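You operate a simulated robot arm through the tools that you are given. There is no shell and no other tool. Be economical: measure what you need, move in short steps, check, and stop when the job is done.

You are at the controls of a simulated robot arm. One attempt, no reset.

TASK
Try the red NO GO gauge in both bushes; bed the good one.
Fine: good is the one it will not enter; it goes on the fixture's bed, the gauge back in its cup.

The check looks at the end state, three seconds after you hand in, the way a careful person would. Anything else that was tipped, shoved, dropped, spilled or broken makes it a failure.

THE ROBOT
A 7-joint arm with a two-finger parallel gripper, fixed in place. Base frame: the origin is at the foot of the arm, x ahead of it, y to its left, z up; the work surface is at about z = 700. Readings come in mm, rad, newtons and seconds.
With the tool pointing down near the work surface it reaches from about 280 to 680 mm from the base axis. Its first joint turns from -1.152 to 1.152 rad. Payload 1.57 kg.
The TCP is the grasp point between the finger pads, 30 mm short of the fingertips. In the tool frame z runs along the fingers and y along their closing line. The gripper opens to 110 mm. The fingers are 24 mm wide and 12 mm thick; the gripper's body (48 by 112 mm) begins 78 mm behind the TCP.
Orientation is that of the tool frame in the base frame, as a unit quaternion [x, y, z, w]. With the fingers straight down and closing along the base's y, the tool's x points along the base's -x, its y along +y and its z along -z.

THE INTERFACE
- The arm moves only by the tool move_arm. Its argument "series" is a list of rows, each a list of 7 numbers: the finger opening in mm, from 0 to 110, then the shift along the tool's x, y, z in mm, then the turn, a rotation vector about the tool's x, y, z in rad. In form: [[grip, dx, dy, dz, rx, ry, rz], ...]. A call has 1 to 8 rows; each row is the pose to reach, as a shift and turn from the pose commanded when the call began, along the tool's axes at that moment. Rows are played at 5 a second. More than 50 mm and 0.15 rad between two rows, or a gripper value outside its range, and nothing of the call is played. Where a pose cannot be reached the arm comes as near as it can. A force on the tool above 40 N (or 10 N above the force at the start of the call, whichever is more), or a blocked arm, ends the call early, and 0.2 s more pass. The fingers move at their own pace (about 108 mm/s each) and stop on an object; they squeeze with about 39 N. The grip force told is the motor's: it shows also when the fingers shut on nothing. Time passes only in rows, and 0.2 s behind the last, so rows that repeat a pose let the fingers close. The reply holds the time, the measured pose of the TCP, the force on the tool along the base axes, the opening and the grip force, in the units named above and with some noise, with the torque about the TCP (base axes, N m) and any sound that the robot's microphone picked up.
- Cameras (640 x 400 px; columns grow to the right, rows downward): "scene" is fixed at [165.3, -409.5, 1381.8]; the picture's right is [0.67, -0.74, 0.00], its down [-0.57, -0.52, -0.63] and it looks along [0.47, 0.42, -0.77] (base axes); focal length 338 px, centre (320, 200). "wrist" rides on the gripper at [70, 16, -141] in the tool frame; the picture's right is [-0.23, 0.97, 0.00], its down [-0.86, -0.20, -0.48] and it looks along [-0.47, -0.11, 0.88] (tool axes); focal length 222 px, centre (320, 200). There is no depth. A picture from a camera that has moved, and an enlarged one, comes with that camera's place and axes in the base frame and with its lens.
- capture(camera): a new picture of that camera. No time passes.
- inspect(camera, box): a new picture of the part [left, top, right, bottom] of that camera's present view, enlarged. No time passes.
- close_job(): hands the job in; it is judged then, once.

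Work in short steps. Places have to be worked out from the pictures, the camera data and where the tool is seen: move nearer, look again, correct. Check each grasp and each placing, and mend what went wrong. You have 120 turns and 64 pictures in all, those below and enlarged ones among them. Open the gripper and draw the arm clear of the work before you hand the job in, unless the task says otherwise; then end with one line.

The tools are called after "Emit:" as a command line: name --pt "numbers of a row" for each row, then --argument value for the rest, lists and objects as JSON in quotes. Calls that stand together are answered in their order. move_arm: Moves the arm, as the interface text tells. Its arguments: {"type":"object","properties":{"series":{"type":"array"}},"required":["series"]} The other tools are called the same way: capture (camera) takes a picture; inspect (camera, box) takes an enlarged picture of a part of a camera's view; close_job () hands the job in.

At the start:

```text
clock: 0.0
eef_pos: [419.9, 62.7, 1025.8]
ee_rot: [0.0, 1.0, -0.001, 0.0]
ft_force: [0.1, -0.8, -0.2]
torque: [-0.01, -0.02, 0.01]
finger_gap: 110.3
grip_force: 0.1
```

scene: 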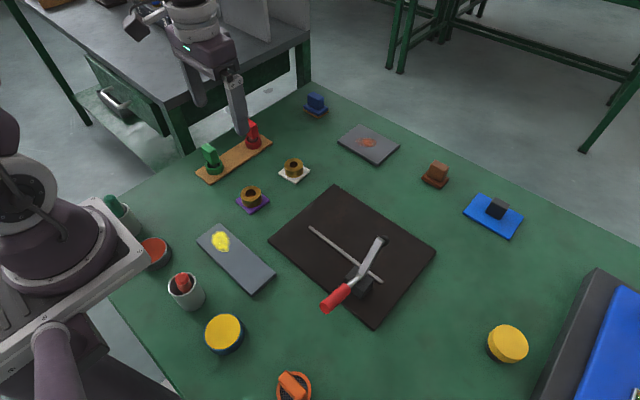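
wrist: 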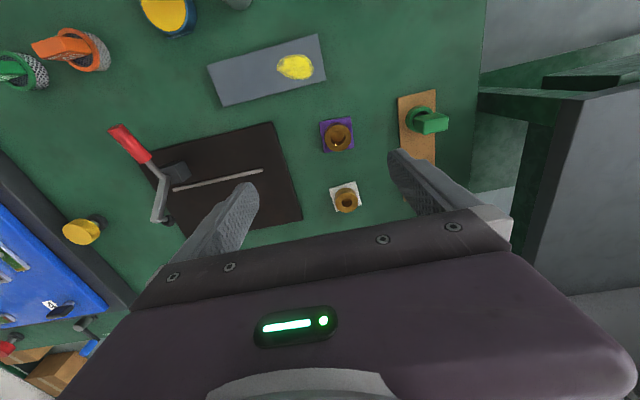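

I see two bushes on purple and white pads, and a wooden rack holding a green and a red gauge. I'll take enlarged views before moving.

Emit:
inspect --camera "scene" --box '[180, 80, 340, 220]'

Emit:
inspect --camera "scene" --box '[260, 180, 450, 330]'

Emit:
inspect --camera "wrist" --box '[290, 70, 470, 230]'

```text
2.86 times, centred on (260, 150) of scene
camera zoom: at [165.3, -409.5, 1381.8], right [0.67, -0.74, 0.0], down [-0.57, -0.52, -0.63], along [0.47, 0.42, -0.77], focal length 966 px, centre (491, 343)
```

zoom: 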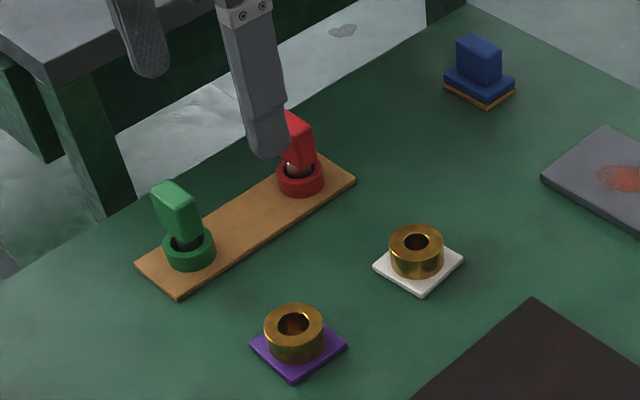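

```text
2.67 times, centred on (355, 255) of scene
camera zoom: at [165.3, -409.5, 1381.8], right [0.67, -0.74, 0.0], down [-0.57, -0.52, -0.63], along [0.47, 0.42, -0.77], focal length 901 px, centre (227, 53)
```

zoom: 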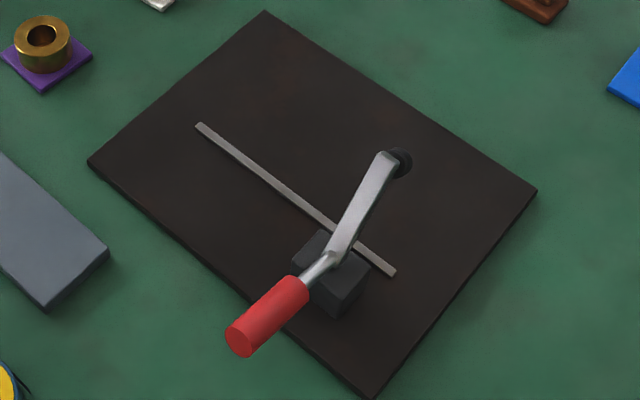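

```text
2.50 times, centred on (380, 150) of wrist
camera zoom: at [350.3, 79.7, 1168.3], right [0.23, 0.97, 0.0], down [0.86, -0.2, 0.48], along [0.47, -0.11, -0.88], focal length 555 px, centre (170, 325)
```

zoom: 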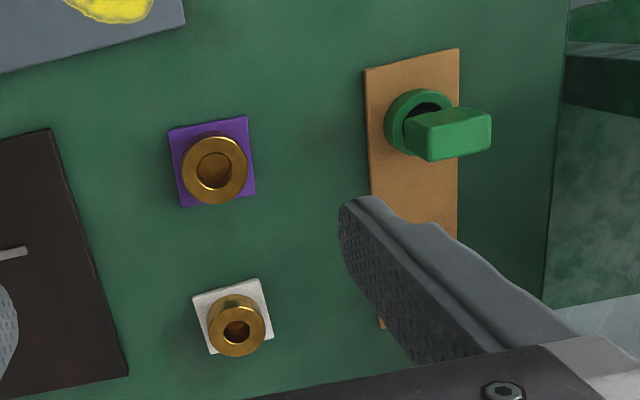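

Rough positions: purple bush (455,85), white bush (599,74), red gauge (606,253), green gauge (460,251). The fixture plate centre is about (527,-185). I'll move the wrist camera over the fixture for a better look.

Emit:
move_arm --pt "110 7 -46 13 0 0 0" --pt "110 14 -92 26 0 0 0" --pt "110 21 -138 39 0 0 0" --pt "110 28 -184 52 0 0 0" --pt "110 37 -229 66 0 0 0"

Emit:
capture --camera "wrist"

Emit:
capture --camera "scene"

```text
clock: 1.2
eef_pos: [383.1, -167.0, 959.1]
ee_rot: [0.0, 1.0, 0.0, 0.001]
ft_force: [-0.4, 0.7, -0.5]
torque: [0.04, -0.01, 0.0]
finger_gap: 110.0
grip_force: 0.0
```

```text
58 pictures are left
camera wrist: at [312.6, -151.0, 1101.7], right [0.23, 0.97, 0.0], down [0.86, -0.2, 0.48], along [0.47, -0.11, -0.88], focal length 222 px, centre (320, 200)
```

wrist: 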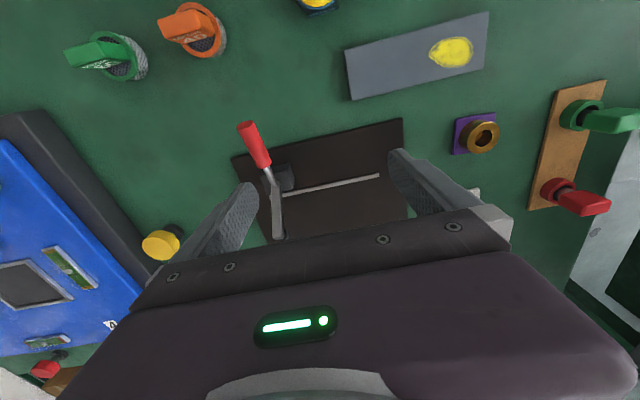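

```text
57 pictures are left
```

scene: 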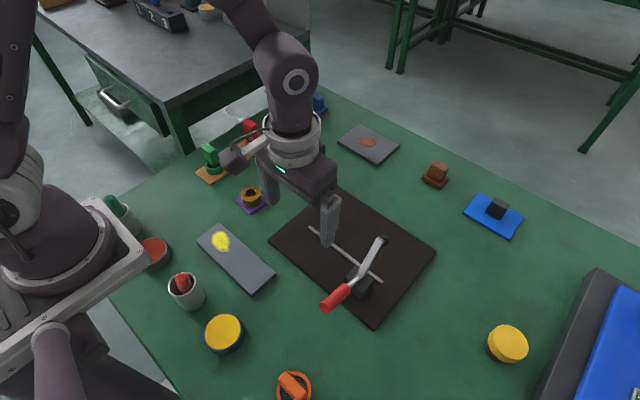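

The wrist view shows things nearer than the tool, so I'll move further ahead and lower to see the clamp and bed.

Emit:
move_arm --pt "110 -45 0 15 0 0 0" --pt "110 -90 0 30 0 0 0" --pt "110 -135 0 45 0 0 0" --pt "110 -170 0 60 0 0 0"

Emit:
capture --camera "wrist"

Emit:
inspect --camera "wrist" --box '[180, 60, 420, 230]'

```text
clock: 2.2
eef_pos: [553.1, -166.1, 900.2]
ee_rot: [-0.001, 1.0, 0.0, 0.001]
ft_force: [-0.8, 0.0, -0.1]
torque: [0.02, 0.0, -0.04]
finger_gap: 110.0
grip_force: 0.0
```

```text
56 pictures are left
camera wrist: at [483.5, -149.5, 1042.6], right [0.23, 0.97, 0.0], down [0.85, -0.2, 0.48], along [0.47, -0.11, -0.88], focal length 222 px, centre (320, 200)
```

wrist: 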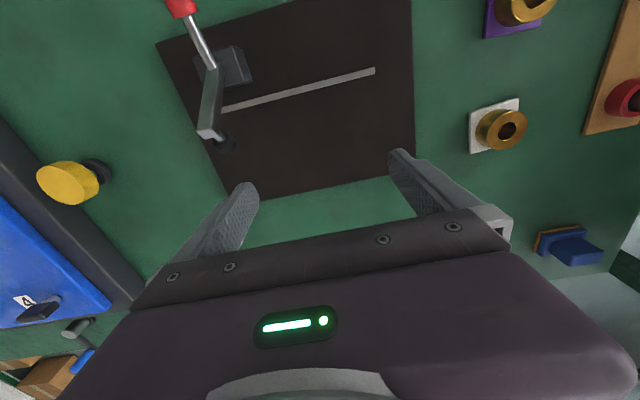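

```text
2.35 times, centred on (300, 145) of wrist
camera zoom: at [483.5, -149.5, 1042.6], right [0.23, 0.97, 0.0], down [0.85, -0.2, 0.48], along [0.47, -0.11, -0.88], focal length 523 px, centre (367, 329)
```

zoom: 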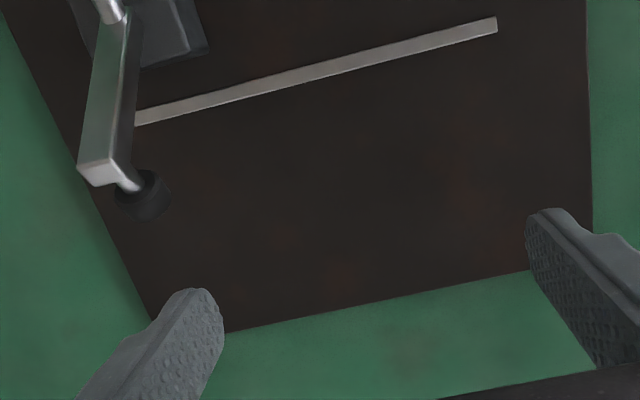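

The fixture is the dark base plate with a toggle clamp, so its open face is the bed. Next I'll look closely at the gauges and bushes.

Emit:
move_arm --pt "110 0 45 0 0 0 0" --pt "110 0 90 0 0 0 0" --pt "110 0 135 0 0 0 0" --pt "110 0 180 0 0 0 0" --pt "110 0 225 0 0 0 0" --pt "110 0 270 0 0 0 0" --pt "110 0 315 0 0 0 0" --pt "110 0 350 0 0 0 0"

Emit:
capture --camera "wrist"

Emit:
inspect --camera "scene" --box '[190, 110, 290, 190]'

```text
clock: 4.0
eef_pos: [553.8, 185.5, 900.9]
ee_rot: [0.002, 1.0, 0.0, 0.0]
ft_force: [-0.3, -0.3, -1.1]
torque: [0.02, 0.01, 0.0]
finger_gap: 109.9
grip_force: 0.0
```

```text
54 pictures are left
camera wrist: at [483.7, 201.5, 1042.8], right [0.23, 0.97, 0.0], down [0.85, -0.2, 0.48], along [0.47, -0.11, -0.88], focal length 222 px, centre (320, 200)
```

wrist: 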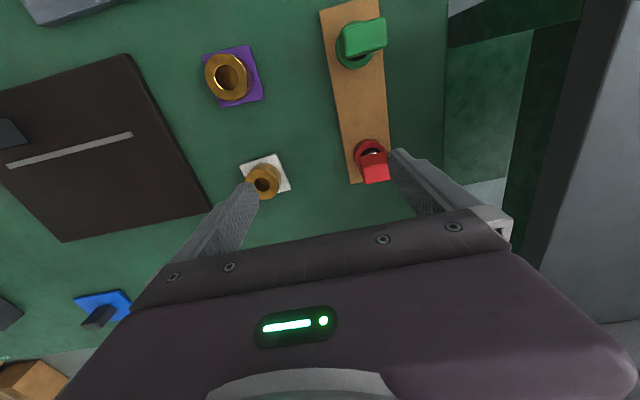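

```text
5.00 times, centred on (240, 150) of scene
camera zoom: at [165.3, -409.5, 1381.8], right [0.67, -0.74, 0.0], down [-0.57, -0.52, -0.63], along [0.47, 0.42, -0.77], focal length 1690 px, centre (720, 450)
```

zoom: 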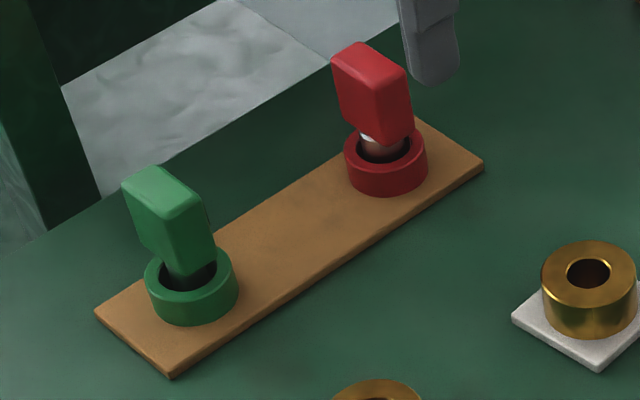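

The scene zoom shows the red handle upright: broad along y (~42 mm), thin along x, top at z≈785, centre near (603,248). I'll measure both bushes with a tighter scene zoom.

Emit:
inspect --camera "scene" --box '[230, 153, 326, 213]'

Emit:
inspect --camera "wrist" --box '[190, 0, 398, 130]'

```text
6.67 times, centred on (278, 183) of scene
camera zoom: at [165.3, -409.5, 1381.8], right [0.67, -0.74, 0.0], down [-0.57, -0.52, -0.63], along [0.47, 0.42, -0.77], focal length 2254 px, centre (600, 313)
```

zoom: 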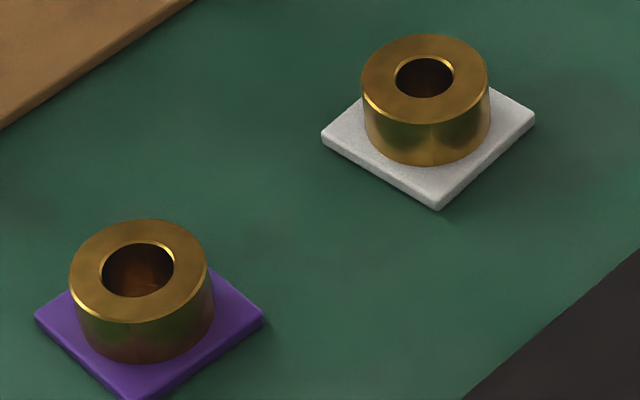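

```text
3.08 times, centred on (294, 65) of wrist
camera zoom: at [483.7, 201.5, 1042.8], right [0.23, 0.97, 0.0], down [0.85, -0.2, 0.48], along [0.47, -0.11, -0.88], focal length 684 px, centre (400, 615)
```

zoom: 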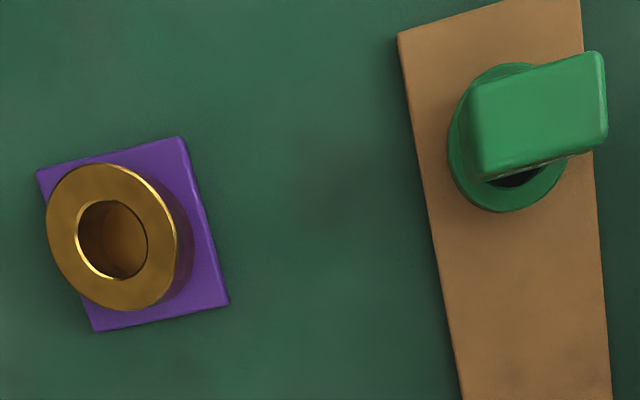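

Hole widths come out at about 26.6 mm on purple (461,96) and 23.8 mm on white (607,88), with tops near z 727. I'll move above the red handle and check the alignment.

Emit:
move_arm --pt "110 -24 32 20 0 0 0" --pt "110 -48 64 40 0 0 0" --pt "110 -48 64 75 0 0 0"

Emit:
inspect --camera "scene" --box '[190, 90, 302, 160]'

Emit:
capture --camera "wrist"

```text
clock: 4.8
eef_pos: [600.7, 248.8, 826.7]
ee_rot: [0.0, 1.0, 0.0, 0.0]
ft_force: [0.6, -0.5, -0.2]
torque: [0.02, 0.01, -0.03]
finger_gap: 110.3
grip_force: 0.1
```

```text
5.71 times, centred on (246, 125) of scene
camera zoom: at [165.3, -409.5, 1381.8], right [0.67, -0.74, 0.0], down [-0.57, -0.52, -0.63], along [0.47, 0.42, -0.77], focal length 1932 px, centre (743, 629)
```

zoom: 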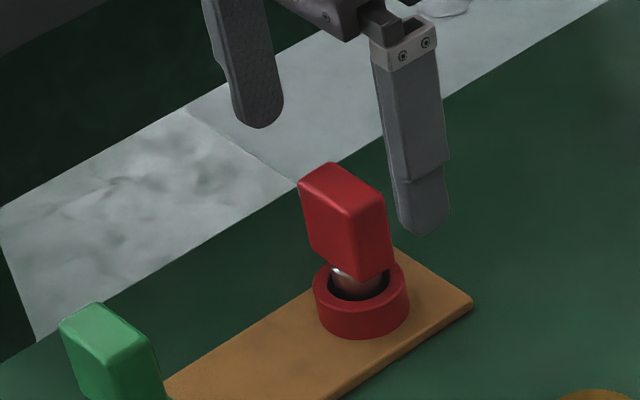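

```text
49 pictures are left
camera wrist: at [531.7, 264.6, 967.6], right [0.23, 0.97, 0.0], down [0.86, -0.2, 0.48], along [0.47, -0.11, -0.88], focal length 222 px, centre (320, 200)
```

wrist: 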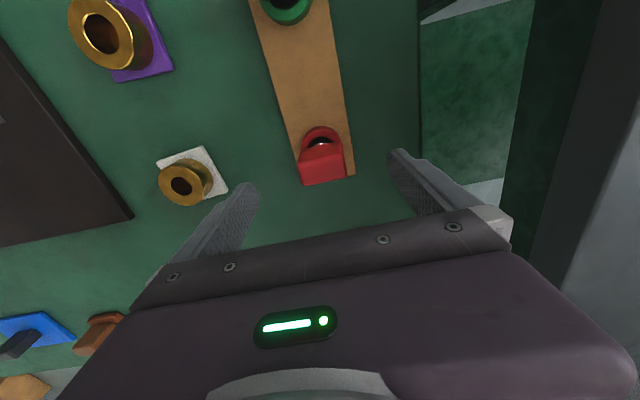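

The projected fingertip matches the picture to about 1 mm, so the camera model is good. The handle is at (602,251), z 742–786; I'll lower to TCP z≈770 and close.

Emit:
move_arm --pt "110 -1.5 2 28 0 0 0" --pt "110 -1.5 2 56 0 0 0" --pt "110 -1.5 2 56 0 0 0" --pt "30 -1.5 2 56 0 0 0" --pt "30 -1.5 2 56 0 0 0" --pt "30 -1.5 2 56 0 0 0"

Emit:
inspect --camera "scene" --box '[190, 90, 302, 160]'

```text
clock: 6.2
eef_pos: [602.1, 250.9, 768.5]
ee_rot: [0.0, 1.0, 0.0, 0.0]
ft_force: [0.1, 0.1, -0.6]
torque: [0.0, -0.01, -0.02]
finger_gap: 41.3
grip_force: 39.4
```

```text
5.71 times, centred on (246, 125) of scene
camera zoom: at [165.3, -409.5, 1381.8], right [0.67, -0.74, 0.0], down [-0.57, -0.52, -0.63], along [0.47, 0.42, -0.77], focal length 1932 px, centre (743, 629)
```

zoom: 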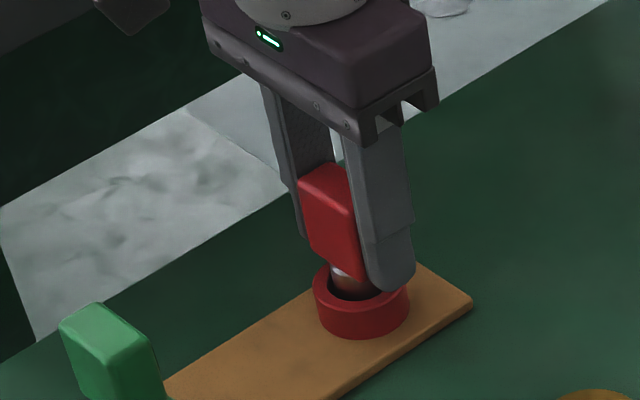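

Gripped at 41.3 mm with no side force; I'll keep TCP (602.1, 250.9, 768.5) as the cup-return pose. Now lifting straight up.

Emit:
move_arm --pt "30 0 0 -20 0 0 0" --pt "30 0 0 -45 0 0 0" --pt "30 0 0 -80 0 0 0" --pt "30 0 0 -80 0 0 0"

Emit:
inspect --camera "scene" --box '[190, 60, 334, 150]'

```text
clock: 7.2
eef_pos: [602.8, 250.7, 849.1]
ee_rot: [0.0, 1.0, 0.0, 0.0]
ft_force: [-0.6, 0.4, -1.6]
torque: [-0.06, 0.02, 0.0]
finger_gap: 41.5
grip_force: 38.9
```

```text
4.44 times, centred on (262, 105) of scene
camera zoom: at [165.3, -409.5, 1381.8], right [0.67, -0.74, 0.0], down [-0.57, -0.52, -0.63], along [0.47, 0.42, -0.77], focal length 1502 px, centre (578, 622)
```

zoom: 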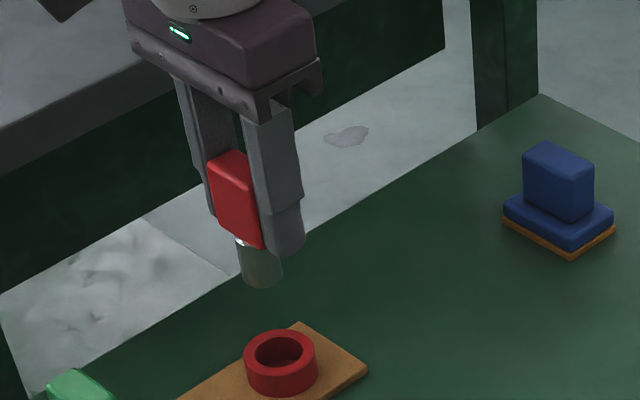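

The gauge is held upright. I'll zoom on the pin to find its tip relative to the TCP.

Emit:
inspect --camera "scene" --box '[226, 90, 274, 130]'

Emit:
inspect --camera "wrist" --box '[220, 120, 400, 232]'

```text
10.00 times, centred on (250, 110) of scene
camera zoom: at [165.3, -409.5, 1381.8], right [0.67, -0.74, 0.0], down [-0.57, -0.52, -0.63], along [0.47, 0.42, -0.77], focal length 3380 px, centre (1020, 1100)
```

zoom: 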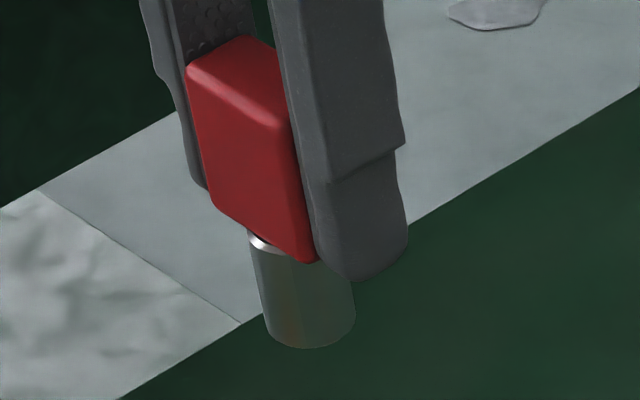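

```text
3.56 times, centred on (310, 176) of wrist
camera zoom: at [532.7, 266.6, 991.3], right [0.23, 0.97, 0.0], down [0.86, -0.2, 0.48], along [0.47, -0.11, -0.88], focal length 790 px, centre (356, 285)
```

zoom: 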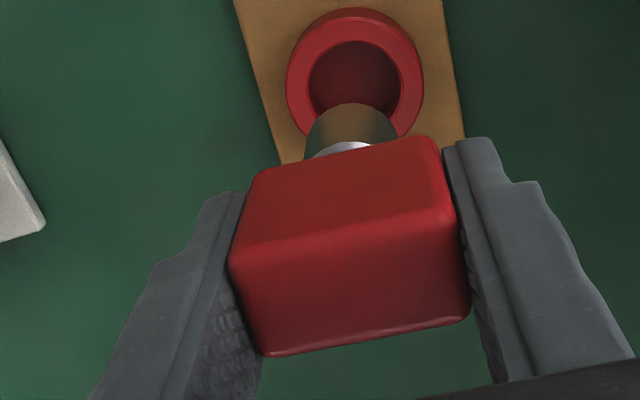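

The pin reads about 25 mm in diameter, with its end ~59 mm below the TCP. I'll go above the white bush and check alignment while hovering.

Emit:
move_arm --pt "30 -1 -41 0 0 0 0" --pt "30 -2 -82 0 0 0 0" --pt "30 -4 -123 0 0 0 0" --pt "30 -5 -163 0 0 0 0" --pt "30 -5 -163 40 0 0 0" --pt "30 -5 -163 40 0 0 0"

Emit:
inspect --camera "scene" --box '[262, 130, 326, 190]'

Emit:
inspect --camera "wrist" --box '[220, 90, 400, 202]'

```text
clock: 8.6
eef_pos: [608.4, 86.2, 811.1]
ee_rot: [0.0, 1.0, 0.0, 0.0]
ft_force: [0.6, -1.0, -1.5]
torque: [0.0, 0.02, 0.02]
finger_gap: 41.3
grip_force: 38.6
```

```text
6.67 times, centred on (294, 160) of scene
camera zoom: at [165.3, -409.5, 1381.8], right [0.67, -0.74, 0.0], down [-0.57, -0.52, -0.63], along [0.47, 0.42, -0.77], focal length 2254 px, centre (493, 467)
```

zoom: 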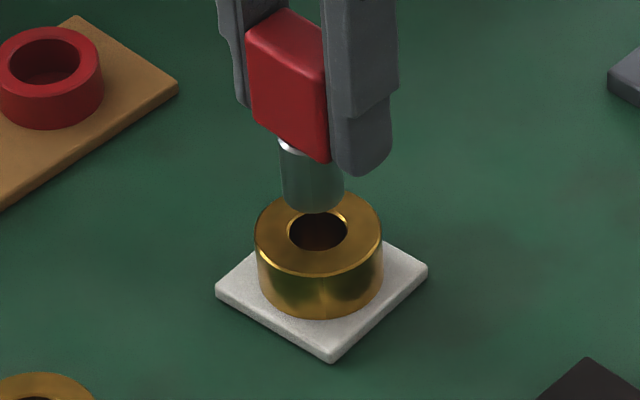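

```text
3.56 times, centred on (310, 146) of wrist
camera zoom: at [538.6, 103.2, 951.3], right [0.23, 0.97, 0.0], down [0.85, -0.2, 0.48], along [0.47, -0.11, -0.88], focal length 790 px, centre (356, 392)
```

zoom: 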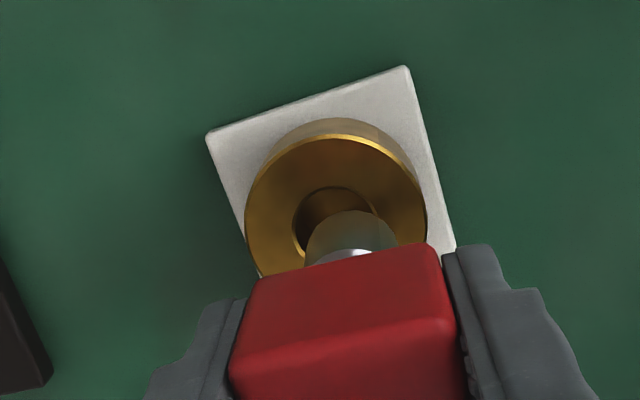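

The scene and wrist views disagree about the hole unless the bush top is higher than I assumed. I'll triangulate it with two laterally shifted wrist views.

Emit:
move_arm --pt "30 -15 -20 -20 0 0 0" --pt "30 -30 -50 -20 0 0 0" --pt "30 -30 -50 -20 0 0 0"

Emit:
inspect --camera "wrist" --box '[250, 60, 442, 180]'

Emit:
move_arm --pt "30 0 45 0 0 0 0" --pt "30 0 90 0 0 0 0" --pt "30 0 90 0 0 0 0"

Emit:
inspect --camera "wrist" --box '[170, 60, 362, 180]'

```text
clock: 9.4
eef_pos: [639.0, 35.3, 829.7]
ee_rot: [0.0, 1.0, 0.001, 0.0]
ft_force: [0.0, -0.1, -0.7]
torque: [0.02, 0.0, 0.0]
finger_gap: 41.5
grip_force: 38.5
```

```text
3.33 times, centred on (346, 120) of wrist
camera zoom: at [569.2, 53.8, 970.9], right [0.23, 0.97, 0.0], down [0.86, -0.2, 0.48], along [0.47, -0.11, -0.88], focal length 740 px, centre (233, 467)
```

zoom: 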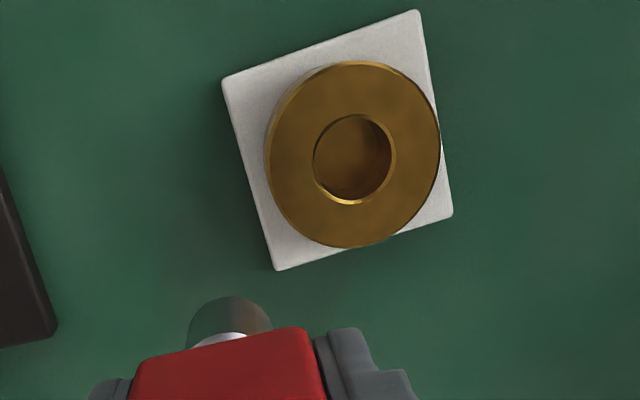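

```text
clock: 10.2
eef_pos: [639.2, 127.3, 829.1]
ee_rot: [0.001, 1.0, 0.0, 0.0]
ft_force: [0.2, -0.7, -1.1]
torque: [0.01, 0.0, 0.01]
finger_gap: 41.7
grip_force: 38.8
```

```text
3.33 times, centred on (266, 120) of wrist
camera zoom: at [569.3, 144.0, 971.1], right [0.23, 0.97, 0.0], down [0.86, -0.2, 0.48], along [0.47, -0.11, -0.88], focal length 740 px, centre (500, 467)
```

zoom: 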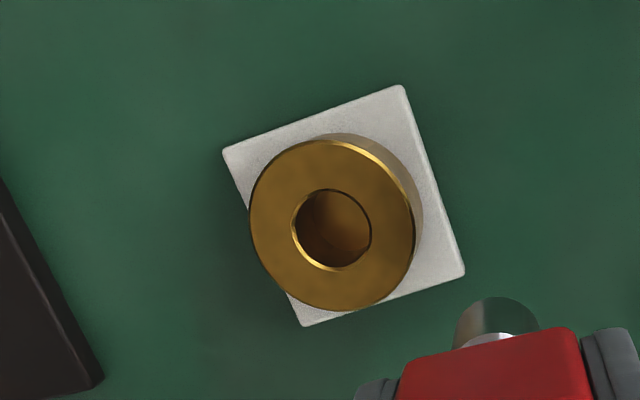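

Triangulation puts the white hole at about (601.5,82.7) with its top at z≈735. The pin axis sits about 3.4 mm behind the TCP in x, so I'll hover TCP at (605.4,82.5,803) and check.

Emit:
move_arm --pt "30 33.8 -44.8 0 0 0 0" --pt "30 33.8 -44.8 26 0 0 0" --pt "30 33.8 -44.8 26 0 0 0" --pt "30 33.8 -44.8 26 0 0 0"

Emit:
inspect --camera "scene" --box '[270, 150, 318, 180]'

Emit:
inspect --camera "wrist" --box '[260, 110, 372, 180]'

```text
refused: row 1 steps farther than a row can; nothing moved
```

```text
13.33 times, centred on (294, 165) of scene
camera zoom: at [165.4, -409.4, 1381.8], right [0.67, -0.74, 0.0], down [-0.57, -0.52, -0.63], along [0.47, 0.42, -0.77], focal length 4507 px, centre (667, 667)
```

zoom: 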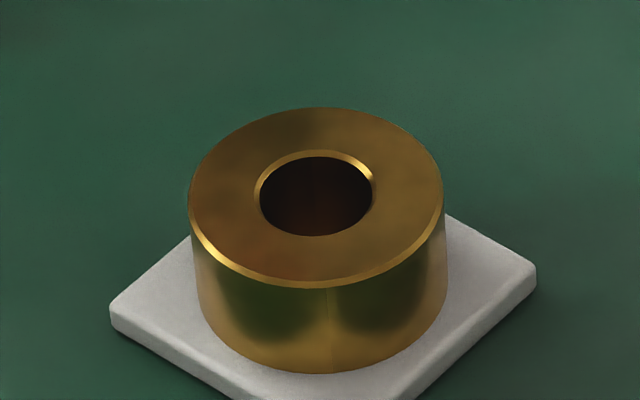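

```text
5.71 times, centred on (316, 145) of wrist
camera zoom: at [569.3, 144.0, 971.1], right [0.23, 0.97, 0.0], down [0.86, -0.2, 0.48], along [0.47, -0.11, -0.88], focal length 1269 px, centre (343, 514)
```

zoom: 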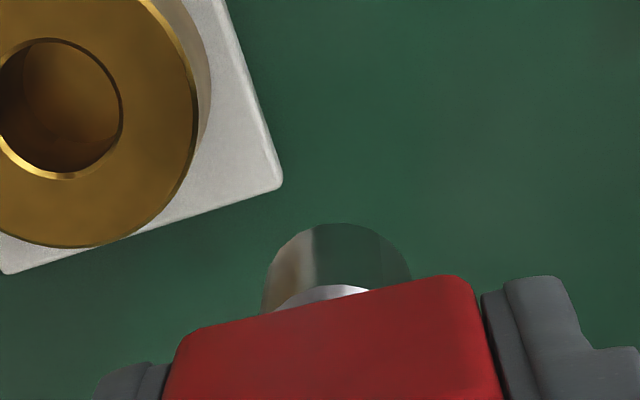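

The step was too long, but the extra views refined things: the hole is near (602,83) and the pin offset from the TCP is (-3.1,-0.2,-60). I'll split the move into shorter rows.

Emit:
move_arm --pt "30 17 -22 0 0 0 0" --pt "30 34 -44 0 0 0 0" --pt "30 34 -44 24 0 0 0" --pt "30 34 -44 24 0 0 0"

Emit:
inspect --camera "scene" --box '[262, 140, 326, 180]'

Emit:
inspect --camera "wrist" --box '[250, 100, 378, 180]'

```text
clock: 11.2
eef_pos: [605.0, 82.4, 805.3]
ee_rot: [0.0, 1.0, 0.0, 0.0]
ft_force: [0.0, -0.4, -2.0]
torque: [0.01, 0.0, -0.02]
finger_gap: 41.6
grip_force: 39.4
```

```text
10.00 times, centred on (294, 160) of scene
camera zoom: at [165.3, -409.5, 1381.8], right [0.67, -0.74, 0.0], down [-0.57, -0.52, -0.63], along [0.47, 0.42, -0.77], focal length 3380 px, centre (580, 600)
```

zoom: 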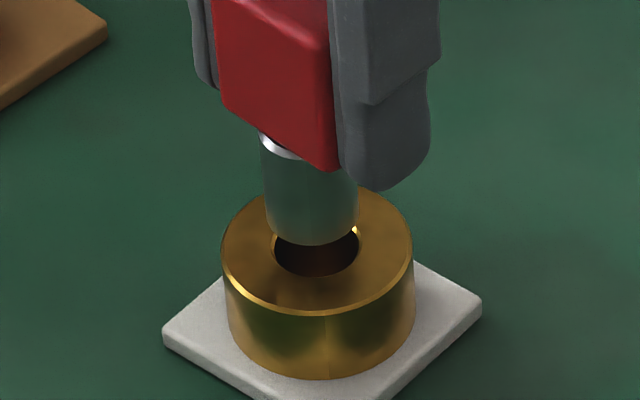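

```text
5.00 times, centred on (314, 140) of wrist
camera zoom: at [535.1, 99.5, 946.9], right [0.23, 0.97, 0.0], down [0.85, -0.2, 0.48], along [0.47, -0.11, -0.88], focal length 1111 px, centre (350, 500)
```

zoom: 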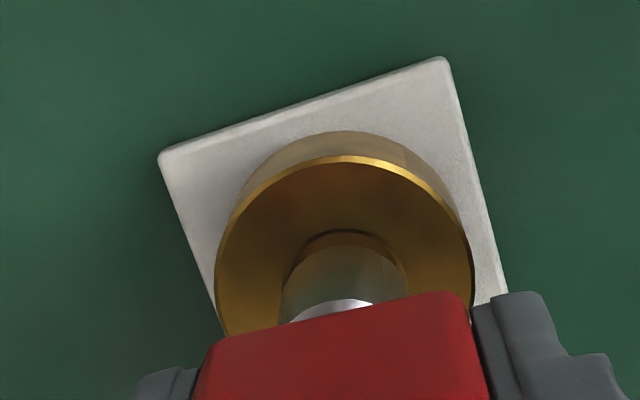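

Both views show the pin centred over the white hole within about 0.5 mm, roughly 10 mm above it. I'll lower slowly and watch the force.

Emit:
move_arm --pt "30 0 0 5 0 0 0" --pt "30 0 0 7 0 0 0" --pt "30 0 0 8 0 0 0" --pt "30 0 0 9 0 0 0" --pt "30 0 0 10 0 0 0" --pt "30 0 0 10.5 0 0 0"

```text
clock: 12.6
eef_pos: [604.0, 82.3, 795.9]
ee_rot: [0.0, 1.0, 0.0, 0.0]
ft_force: [-0.4, 0.7, 2.1]
torque: [0.03, 0.04, 0.01]
finger_gap: 41.8
grip_force: 38.5
```

The vertical force rose about 4 N at TCP z 795.9, which is first contact near z 735. I'll press a little further in small steps.

Emit:
move_arm --pt "30 0 0 0.7 0 0 0" --pt "30 0 0 1.4 0 0 0" --pt "30 0 0 2 0 0 0"

Emit:
inspect --camera "scene" --box '[262, 140, 326, 180]'

Emit:
inspect --camera "wrist" --box '[250, 100, 378, 180]'

```text
clock: 13.4
eef_pos: [603.8, 84.0, 795.3]
ee_rot: [0.0, 1.0, 0.0, 0.002]
ft_force: [-7.1, -2.6, 37.0]
torque: [-0.07, 0.37, 0.01]
finger_gap: 41.7
grip_force: 39.1
```

```text
10.00 times, centred on (294, 160) of scene
camera zoom: at [164.5, -409.6, 1381.9], right [0.67, -0.74, 0.0], down [-0.57, -0.52, -0.63], along [0.47, 0.42, -0.77], focal length 3380 px, centre (580, 600)
```

zoom: 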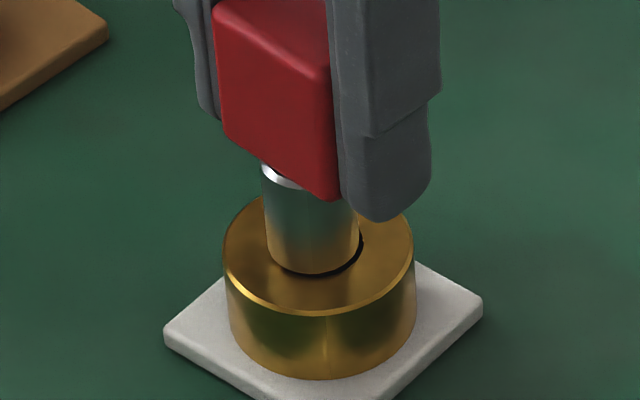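

```text
5.00 times, centred on (314, 140) of wrist
camera zoom: at [534.0, 99.7, 936.2], right [0.23, 0.97, 0.0], down [0.85, -0.2, 0.48], along [0.47, -0.11, -0.88], focal length 1111 px, centre (350, 500)
```

zoom: 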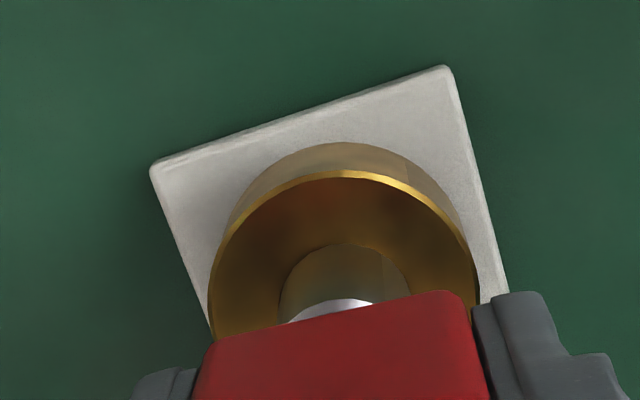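

The pin stopped dead on the bush's top face at 37 N, but a crescent of the hole shows on the right. To be sure it isn't misalignment I'll lift, shift about 1.3 mm along image right, and retry.

Emit:
move_arm --pt "30 0 0 -4 0 0 0" --pt "30 -0.9 -1 -4 0 0 0" --pt "30 -0.9 -1 -4 0 0 0"

Emit:
inspect --camera "scene" --box '[274, 150, 314, 175]'

```text
clock: 14.2
eef_pos: [605.1, 82.1, 796.6]
ee_rot: [0.001, 1.0, 0.001, 0.0]
ft_force: [-0.2, 1.8, -1.3]
torque: [-0.04, 0.0, -0.01]
finger_gap: 41.7
grip_force: 39.0
```

```text
16.00 times, centred on (294, 162) of scene
camera zoom: at [165.3, -409.5, 1381.8], right [0.67, -0.74, 0.0], down [-0.57, -0.52, -0.63], along [0.47, 0.42, -0.77], focal length 5408 px, centre (736, 800)
```

zoom: 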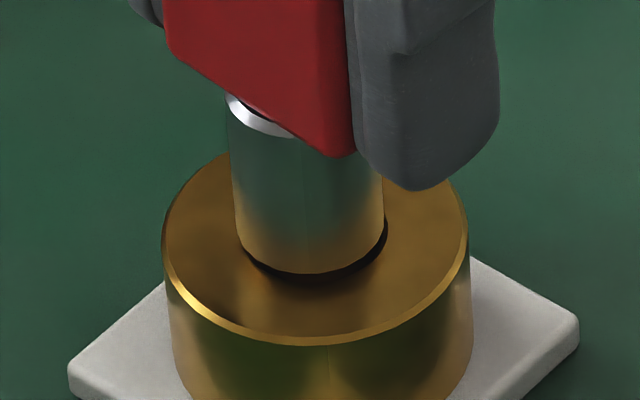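

Still about 0.6 mm short laterally. I'll nudge 0.7 mm in -y and press again.

Emit:
move_arm --pt "30 0 -0.7 0 0 0 0" --pt "30 0 -0.7 1 0 0 0" --pt "30 0 -0.7 2 0 0 0" --pt "30 0 -0.7 3 0 0 0" --pt "30 0 -0.7 3.7 0 0 0"

Emit:
inspect --camera "scene" --box '[274, 150, 314, 175]'

```text
clock: 15.4
eef_pos: [605.4, 82.0, 794.3]
ee_rot: [0.0, 1.0, 0.0, 0.001]
ft_force: [-6.3, 0.9, 22.9]
torque: [-0.14, 0.3, -0.04]
finger_gap: 41.5
grip_force: 38.9
```

```text
16.00 times, centred on (294, 162) of scene
camera zoom: at [164.7, -409.5, 1381.9], right [0.67, -0.74, 0.0], down [-0.57, -0.52, -0.63], along [0.47, 0.42, -0.77], focal length 5408 px, centre (736, 800)
```

zoom: 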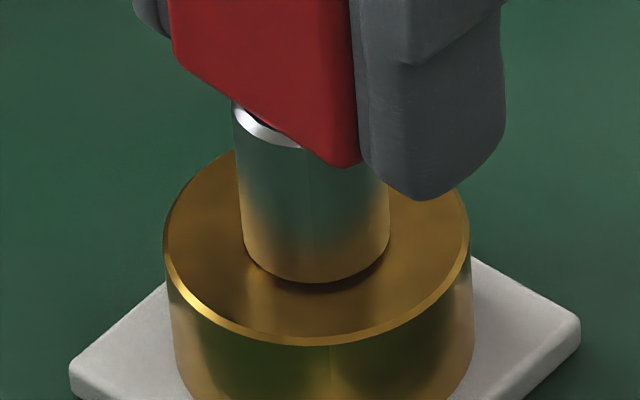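

The pin is now centred over the white hole and still blocked at 23 N, so the gauge does not enter white. I'll lift and go above the purple bush near (459.8,88.2).

Emit:
move_arm --pt "30 0 0 -15 0 0 0" --pt "30 0 0 -50 0 0 0" --pt "30 45 3 -50 0 0 0" --pt "30 90 5 -50 0 0 0" --pt "30 135 7 -50 0 0 0" --pt "30 145 7 -50 0 0 0" --pt "30 145 7 -15 0 0 0" --pt "30 145 7 -15 0 0 0"

Emit:
inspect --camera "scene" --box '[222, 170, 286, 210]'

Emit:
inspect --camera "wrist" --box '[250, 100, 378, 180]'

```text
clock: 17.2
eef_pos: [459.8, 88.1, 807.6]
ee_rot: [0.0, 1.0, 0.0, 0.0]
ft_force: [0.4, 0.5, -1.1]
torque: [0.02, -0.03, -0.02]
finger_gap: 41.4
grip_force: 38.6
```

```text
10.00 times, centred on (254, 190) of scene
camera zoom: at [165.3, -409.5, 1381.8], right [0.67, -0.74, 0.0], down [-0.57, -0.52, -0.63], along [0.47, 0.42, -0.77], focal length 3380 px, centre (980, 300)
```

zoom: 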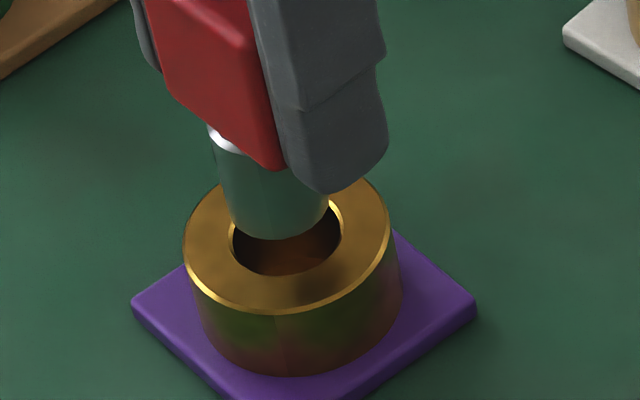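

```text
5.00 times, centred on (314, 140) of wrist
camera zoom: at [389.6, 105.1, 948.9], right [0.23, 0.97, 0.0], down [0.86, -0.2, 0.48], along [0.47, -0.11, -0.88], focal length 1111 px, centre (350, 500)
```

zoom: 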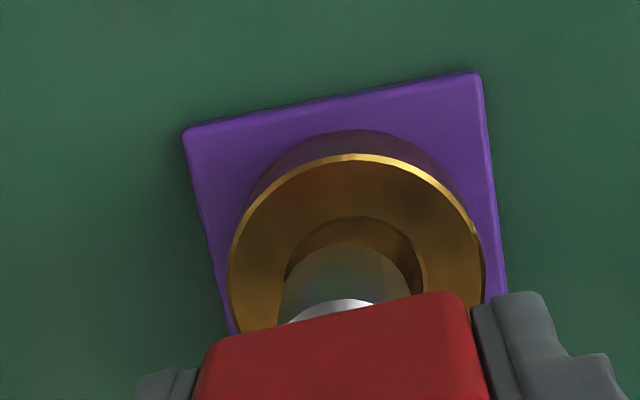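

Combining both views (correcting for the wrist bias found at white), the pin needs about (+0.8,+0.8). I'll apply that, come down to just above the hole, and look.

Emit:
move_arm --pt "30 -0.8 0.8 3 0 0 0" --pt "30 -0.8 0.8 10 0 0 0" --pt "30 -0.8 0.8 10 0 0 0"

Emit:
inspect --camera "scene" --box '[234, 180, 274, 205]'

```text
clock: 18.0
eef_pos: [460.1, 88.7, 798.4]
ee_rot: [0.0, 1.0, 0.0, -0.001]
ft_force: [-0.2, 0.6, -2.6]
torque: [-0.02, 0.01, 0.0]
finger_gap: 41.6
grip_force: 38.7
```

```text
16.00 times, centred on (254, 192) of scene
camera zoom: at [165.3, -409.5, 1381.8], right [0.67, -0.74, 0.0], down [-0.57, -0.52, -0.63], along [0.47, 0.42, -0.77], focal length 5408 px, centre (1376, 320)
```

zoom: 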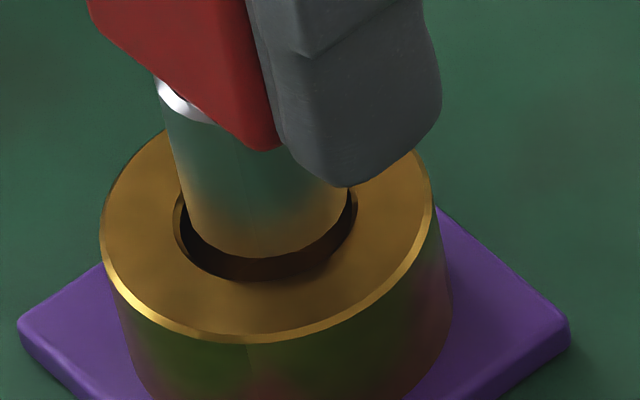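

Height and depth agree; the pin is about 0.7 mm too far right. I'll correct and lower slowly to see if it enters.

Emit:
move_arm --pt "30 0.45 0.5 0 0 0 0" --pt "30 0.45 0.5 2 0 0 0" --pt "30 0.45 0.5 3.5 0 0 0" --pt "30 0.45 0.5 5 0 0 0" --pt "30 0.45 0.5 6 0 0 0"

Emit:
inspect --camera "scene" --box '[234, 180, 274, 205]'

```text
clock: 19.2
eef_pos: [459.8, 89.4, 792.0]
ee_rot: [0.0, 1.0, 0.001, 0.0]
ft_force: [0.3, -0.2, -1.0]
torque: [-0.01, 0.0, 0.0]
finger_gap: 41.6
grip_force: 38.5
```

```text
16.00 times, centred on (254, 192) of scene
camera zoom: at [165.3, -409.5, 1381.8], right [0.67, -0.74, 0.0], down [-0.57, -0.52, -0.63], along [0.47, 0.42, -0.77], focal length 5408 px, centre (1376, 320)
```

zoom: 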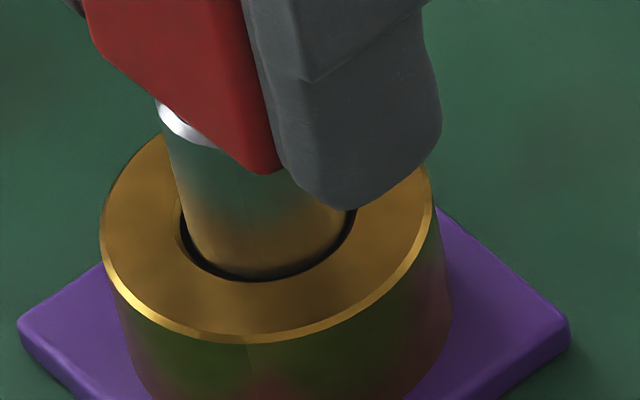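

It is going in with no force and an even gap. I'll lower 8 mm more to confirm.

Emit:
move_arm --pt "30 0 0 2 0 0 0" --pt "30 0 0 4 0 0 0" --pt "30 0 0 6 0 0 0" --pt "30 0 0 8 0 0 0"

Emit:
inspect --camera "scene" --box '[222, 170, 286, 210]'

```text
clock: 20.2
eef_pos: [460.3, 89.0, 784.1]
ee_rot: [0.0, 1.0, 0.001, 0.0]
ft_force: [0.1, 0.3, -1.7]
torque: [-0.02, 0.0, 0.03]
finger_gap: 41.3
grip_force: 39.3
```

```text
10.00 times, centred on (254, 190) of scene
camera zoom: at [165.3, -409.5, 1381.8], right [0.67, -0.74, 0.0], down [-0.57, -0.52, -0.63], along [0.47, 0.42, -0.77], focal length 3380 px, centre (980, 300)
```

zoom: 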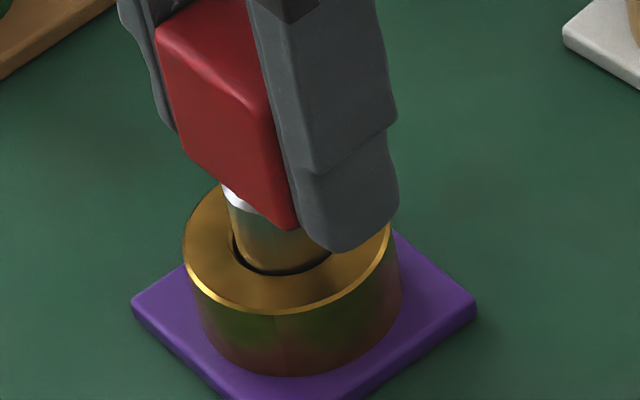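

The gauge slides into purple freely, so purple is worn and white is the good bush. I'll lift and return the gauge over its cup.

Emit:
move_arm --pt "30 0 0 -25 0 0 0" --pt "30 0 0 -65 0 0 0" --pt "30 -28.55 32.1 -65 0 0 0" --pt "30 -57.1 64.2 -65 0 0 0" --pt "30 -85.65 96.25 -65 0 0 0" --pt "30 -114.2 128.3 -65 0 0 0" --pt "30 -142.75 160.4 -65 0 0 0" --pt "30 -142.75 160.4 -30 0 0 0"

Emit:
inspect --camera "scene" --box '[222, 100, 286, 140]'

```text
clock: 22.0
eef_pos: [603.2, 249.9, 813.6]
ee_rot: [0.0, 1.0, 0.0, 0.0]
ft_force: [-0.3, -0.1, -1.8]
torque: [0.0, 0.01, 0.0]
finger_gap: 41.3
grip_force: 38.8
```

```text
10.00 times, centred on (254, 120) of scene
camera zoom: at [165.4, -409.4, 1381.8], right [0.67, -0.74, 0.0], down [-0.57, -0.52, -0.63], along [0.47, 0.42, -0.77], focal length 3380 px, centre (980, 1000)
```

zoom: 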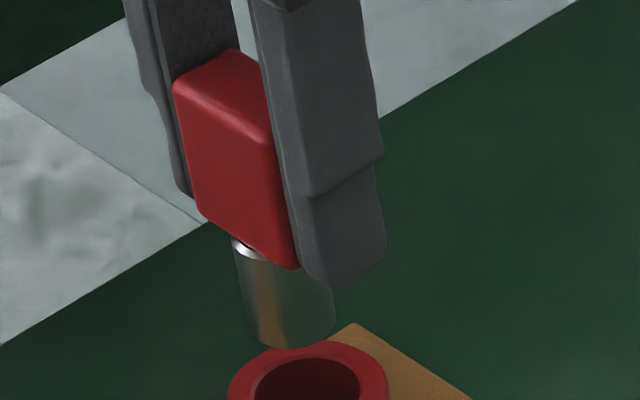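

The gauge hangs above its cup as before. I'll lower it to the recorded height.

Emit:
move_arm --pt "30 0 0 15 0 0 0" --pt "30 0 0 25 0 0 0" --pt "30 0 0 33 0 0 0" --pt "30 0 0 39 0 0 0" --pt "30 0 0 42 0 0 0" --pt "30 0 0 44 0 0 0" --pt "30 0 0 44.5 0 0 0"

Emit:
inspect --camera "scene" --box '[222, 110, 286, 150]'

```text
clock: 23.6
eef_pos: [602.2, 250.4, 769.9]
ee_rot: [0.001, 1.0, 0.0, -0.001]
ft_force: [-0.6, 0.5, -0.9]
torque: [0.01, 0.01, 0.03]
finger_gap: 41.4
grip_force: 39.6
```

```text
10.00 times, centred on (254, 130) of scene
camera zoom: at [165.3, -409.5, 1381.8], right [0.67, -0.74, 0.0], down [-0.57, -0.52, -0.63], along [0.47, 0.42, -0.77], focal length 3380 px, centre (980, 900)
```

zoom: 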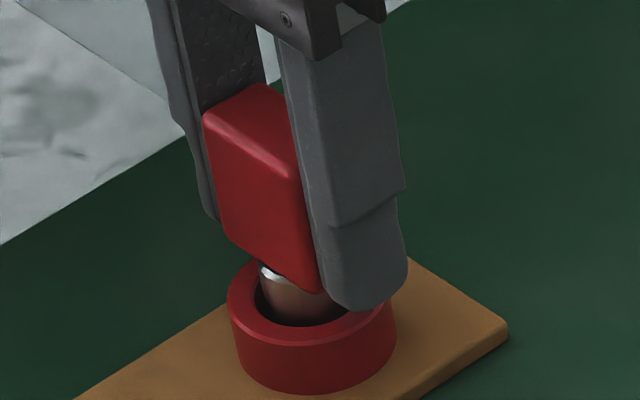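

The pin is inside the cup with no contact force yet; I'll ease down 2 mm more to find the floor before releasing.

Emit:
move_arm --pt "30 0 0 0.7 0 0 0" --pt "30 0 0 1.4 0 0 0" --pt "30 0 0 1.4 0 0 0"

```text
clock: 24.4
eef_pos: [603.1, 249.8, 769.0]
ee_rot: [0.0, 1.0, 0.0, 0.001]
ft_force: [-6.6, -3.2, 21.0]
torque: [-0.2, 0.25, -0.03]
finger_gap: 41.4
grip_force: 37.9
```

It's seated on the floor of the cup (21 N). I'll ease off, open and rise.

Emit:
move_arm --pt "30 0 0 -0.8 0 0 0" --pt "48 0 0 -0.8 0 0 0" --pt "80 0 0 -0.8 0 0 0" --pt "80 0 0 -0.8 0 0 0" --pt "80 0 0 -40 0 0 0" --pt "80 0 0 -80 0 0 0"

Emit:
inspect --camera "scene" --box '[190, 100, 334, 190]'

```text
clock: 25.8
eef_pos: [602.3, 250.2, 848.2]
ee_rot: [0.0, 1.0, 0.0, 0.0]
ft_force: [0.3, -0.3, 1.2]
torque: [-0.01, 0.02, 0.01]
finger_gap: 80.0
grip_force: 0.0
```

```text
4.44 times, centred on (262, 145) of scene
camera zoom: at [165.3, -409.5, 1381.8], right [0.67, -0.74, 0.0], down [-0.57, -0.52, -0.63], along [0.47, 0.42, -0.77], focal length 1502 px, centre (578, 444)
```

zoom: 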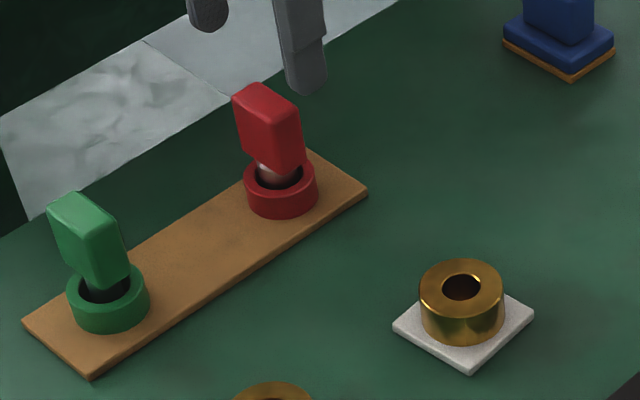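

The gauge stands in its cup. Next I'll move over the white bush at about (602,82) and check before descending.

Emit:
move_arm --pt "90 0 -45 0 0 0 0" --pt "90 0 -90 0 0 0 0" --pt "90 1 -135 0 0 0 0" --pt "90 1.2 -168.5 0 0 0 0" --pt "90 1.2 -168.5 45 0 0 0" --pt "90 1.2 -168.5 75 0 0 0" --pt "90 1.2 -168.5 75 0 0 0"

Emit:
inspect --camera "scene" --box '[246, 130, 342, 190]'

Emit:
inspect --camera "wrist" --box '[200, 90, 440, 240]'

```text
clock: 27.4
eef_pos: [600.9, 82.3, 773.8]
ee_rot: [0.0, 1.0, 0.0, 0.0]
ft_force: [-0.6, 0.5, -0.1]
torque: [0.04, 0.03, 0.01]
finger_gap: 90.1
grip_force: 0.2
```

```text
6.67 times, centred on (294, 160) of scene
camera zoom: at [165.3, -409.5, 1381.8], right [0.67, -0.74, 0.0], down [-0.57, -0.52, -0.63], along [0.47, 0.42, -0.77], focal length 2254 px, centre (493, 467)
```

zoom: 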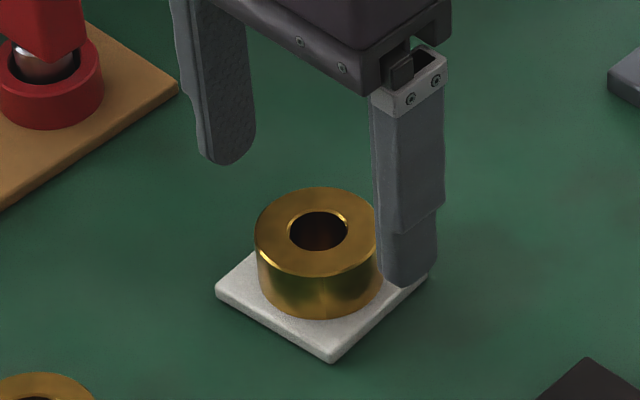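

```text
2.67 times, centred on (320, 165) of wrist
camera zoom: at [531.7, 98.3, 915.9], right [0.23, 0.97, 0.0], down [0.85, -0.2, 0.48], along [0.47, -0.11, -0.88], focal length 592 px, centre (320, 293)
```

zoom: 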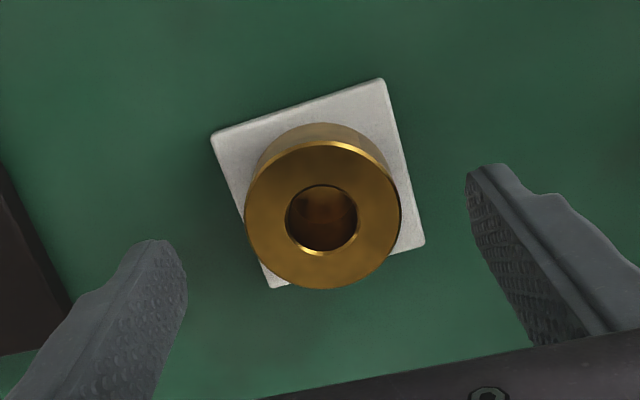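

The bush is centred between the fingers at (601.4,82.5). I'll descend to TCP z≈749 and close.

Emit:
move_arm --pt "90 0 0 12 0 0 0" --pt "90 0 0 25 0 0 0" --pt "90 0 0 25 0 0 0" --pt "65 0 0 25 0 0 0" --pt "44 0 0 25 0 0 0" --pt "44 0 0 25 0 0 0"

Emit:
inspect --camera "scene" --box '[262, 140, 326, 180]'

```text
clock: 28.8
eef_pos: [600.8, 80.8, 747.7]
ee_rot: [0.0, 1.0, 0.0, 0.0]
ft_force: [-0.2, 0.7, 0.1]
torque: [0.06, -0.03, 0.01]
finger_gap: 52.9
grip_force: 39.1
```

```text
10.00 times, centred on (294, 160) of scene
camera zoom: at [165.3, -409.4, 1381.8], right [0.67, -0.74, 0.0], down [-0.57, -0.52, -0.63], along [0.47, 0.42, -0.77], focal length 3380 px, centre (580, 600)
```

zoom: 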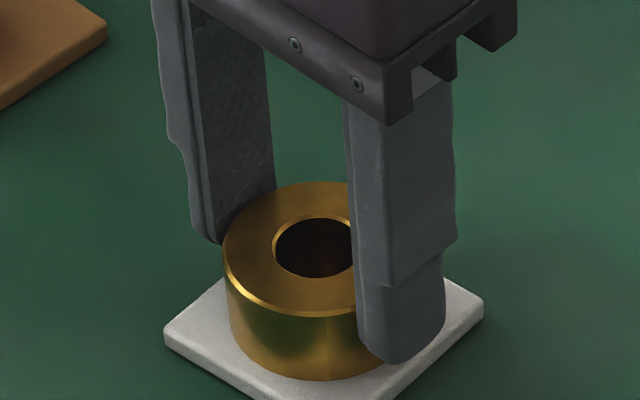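

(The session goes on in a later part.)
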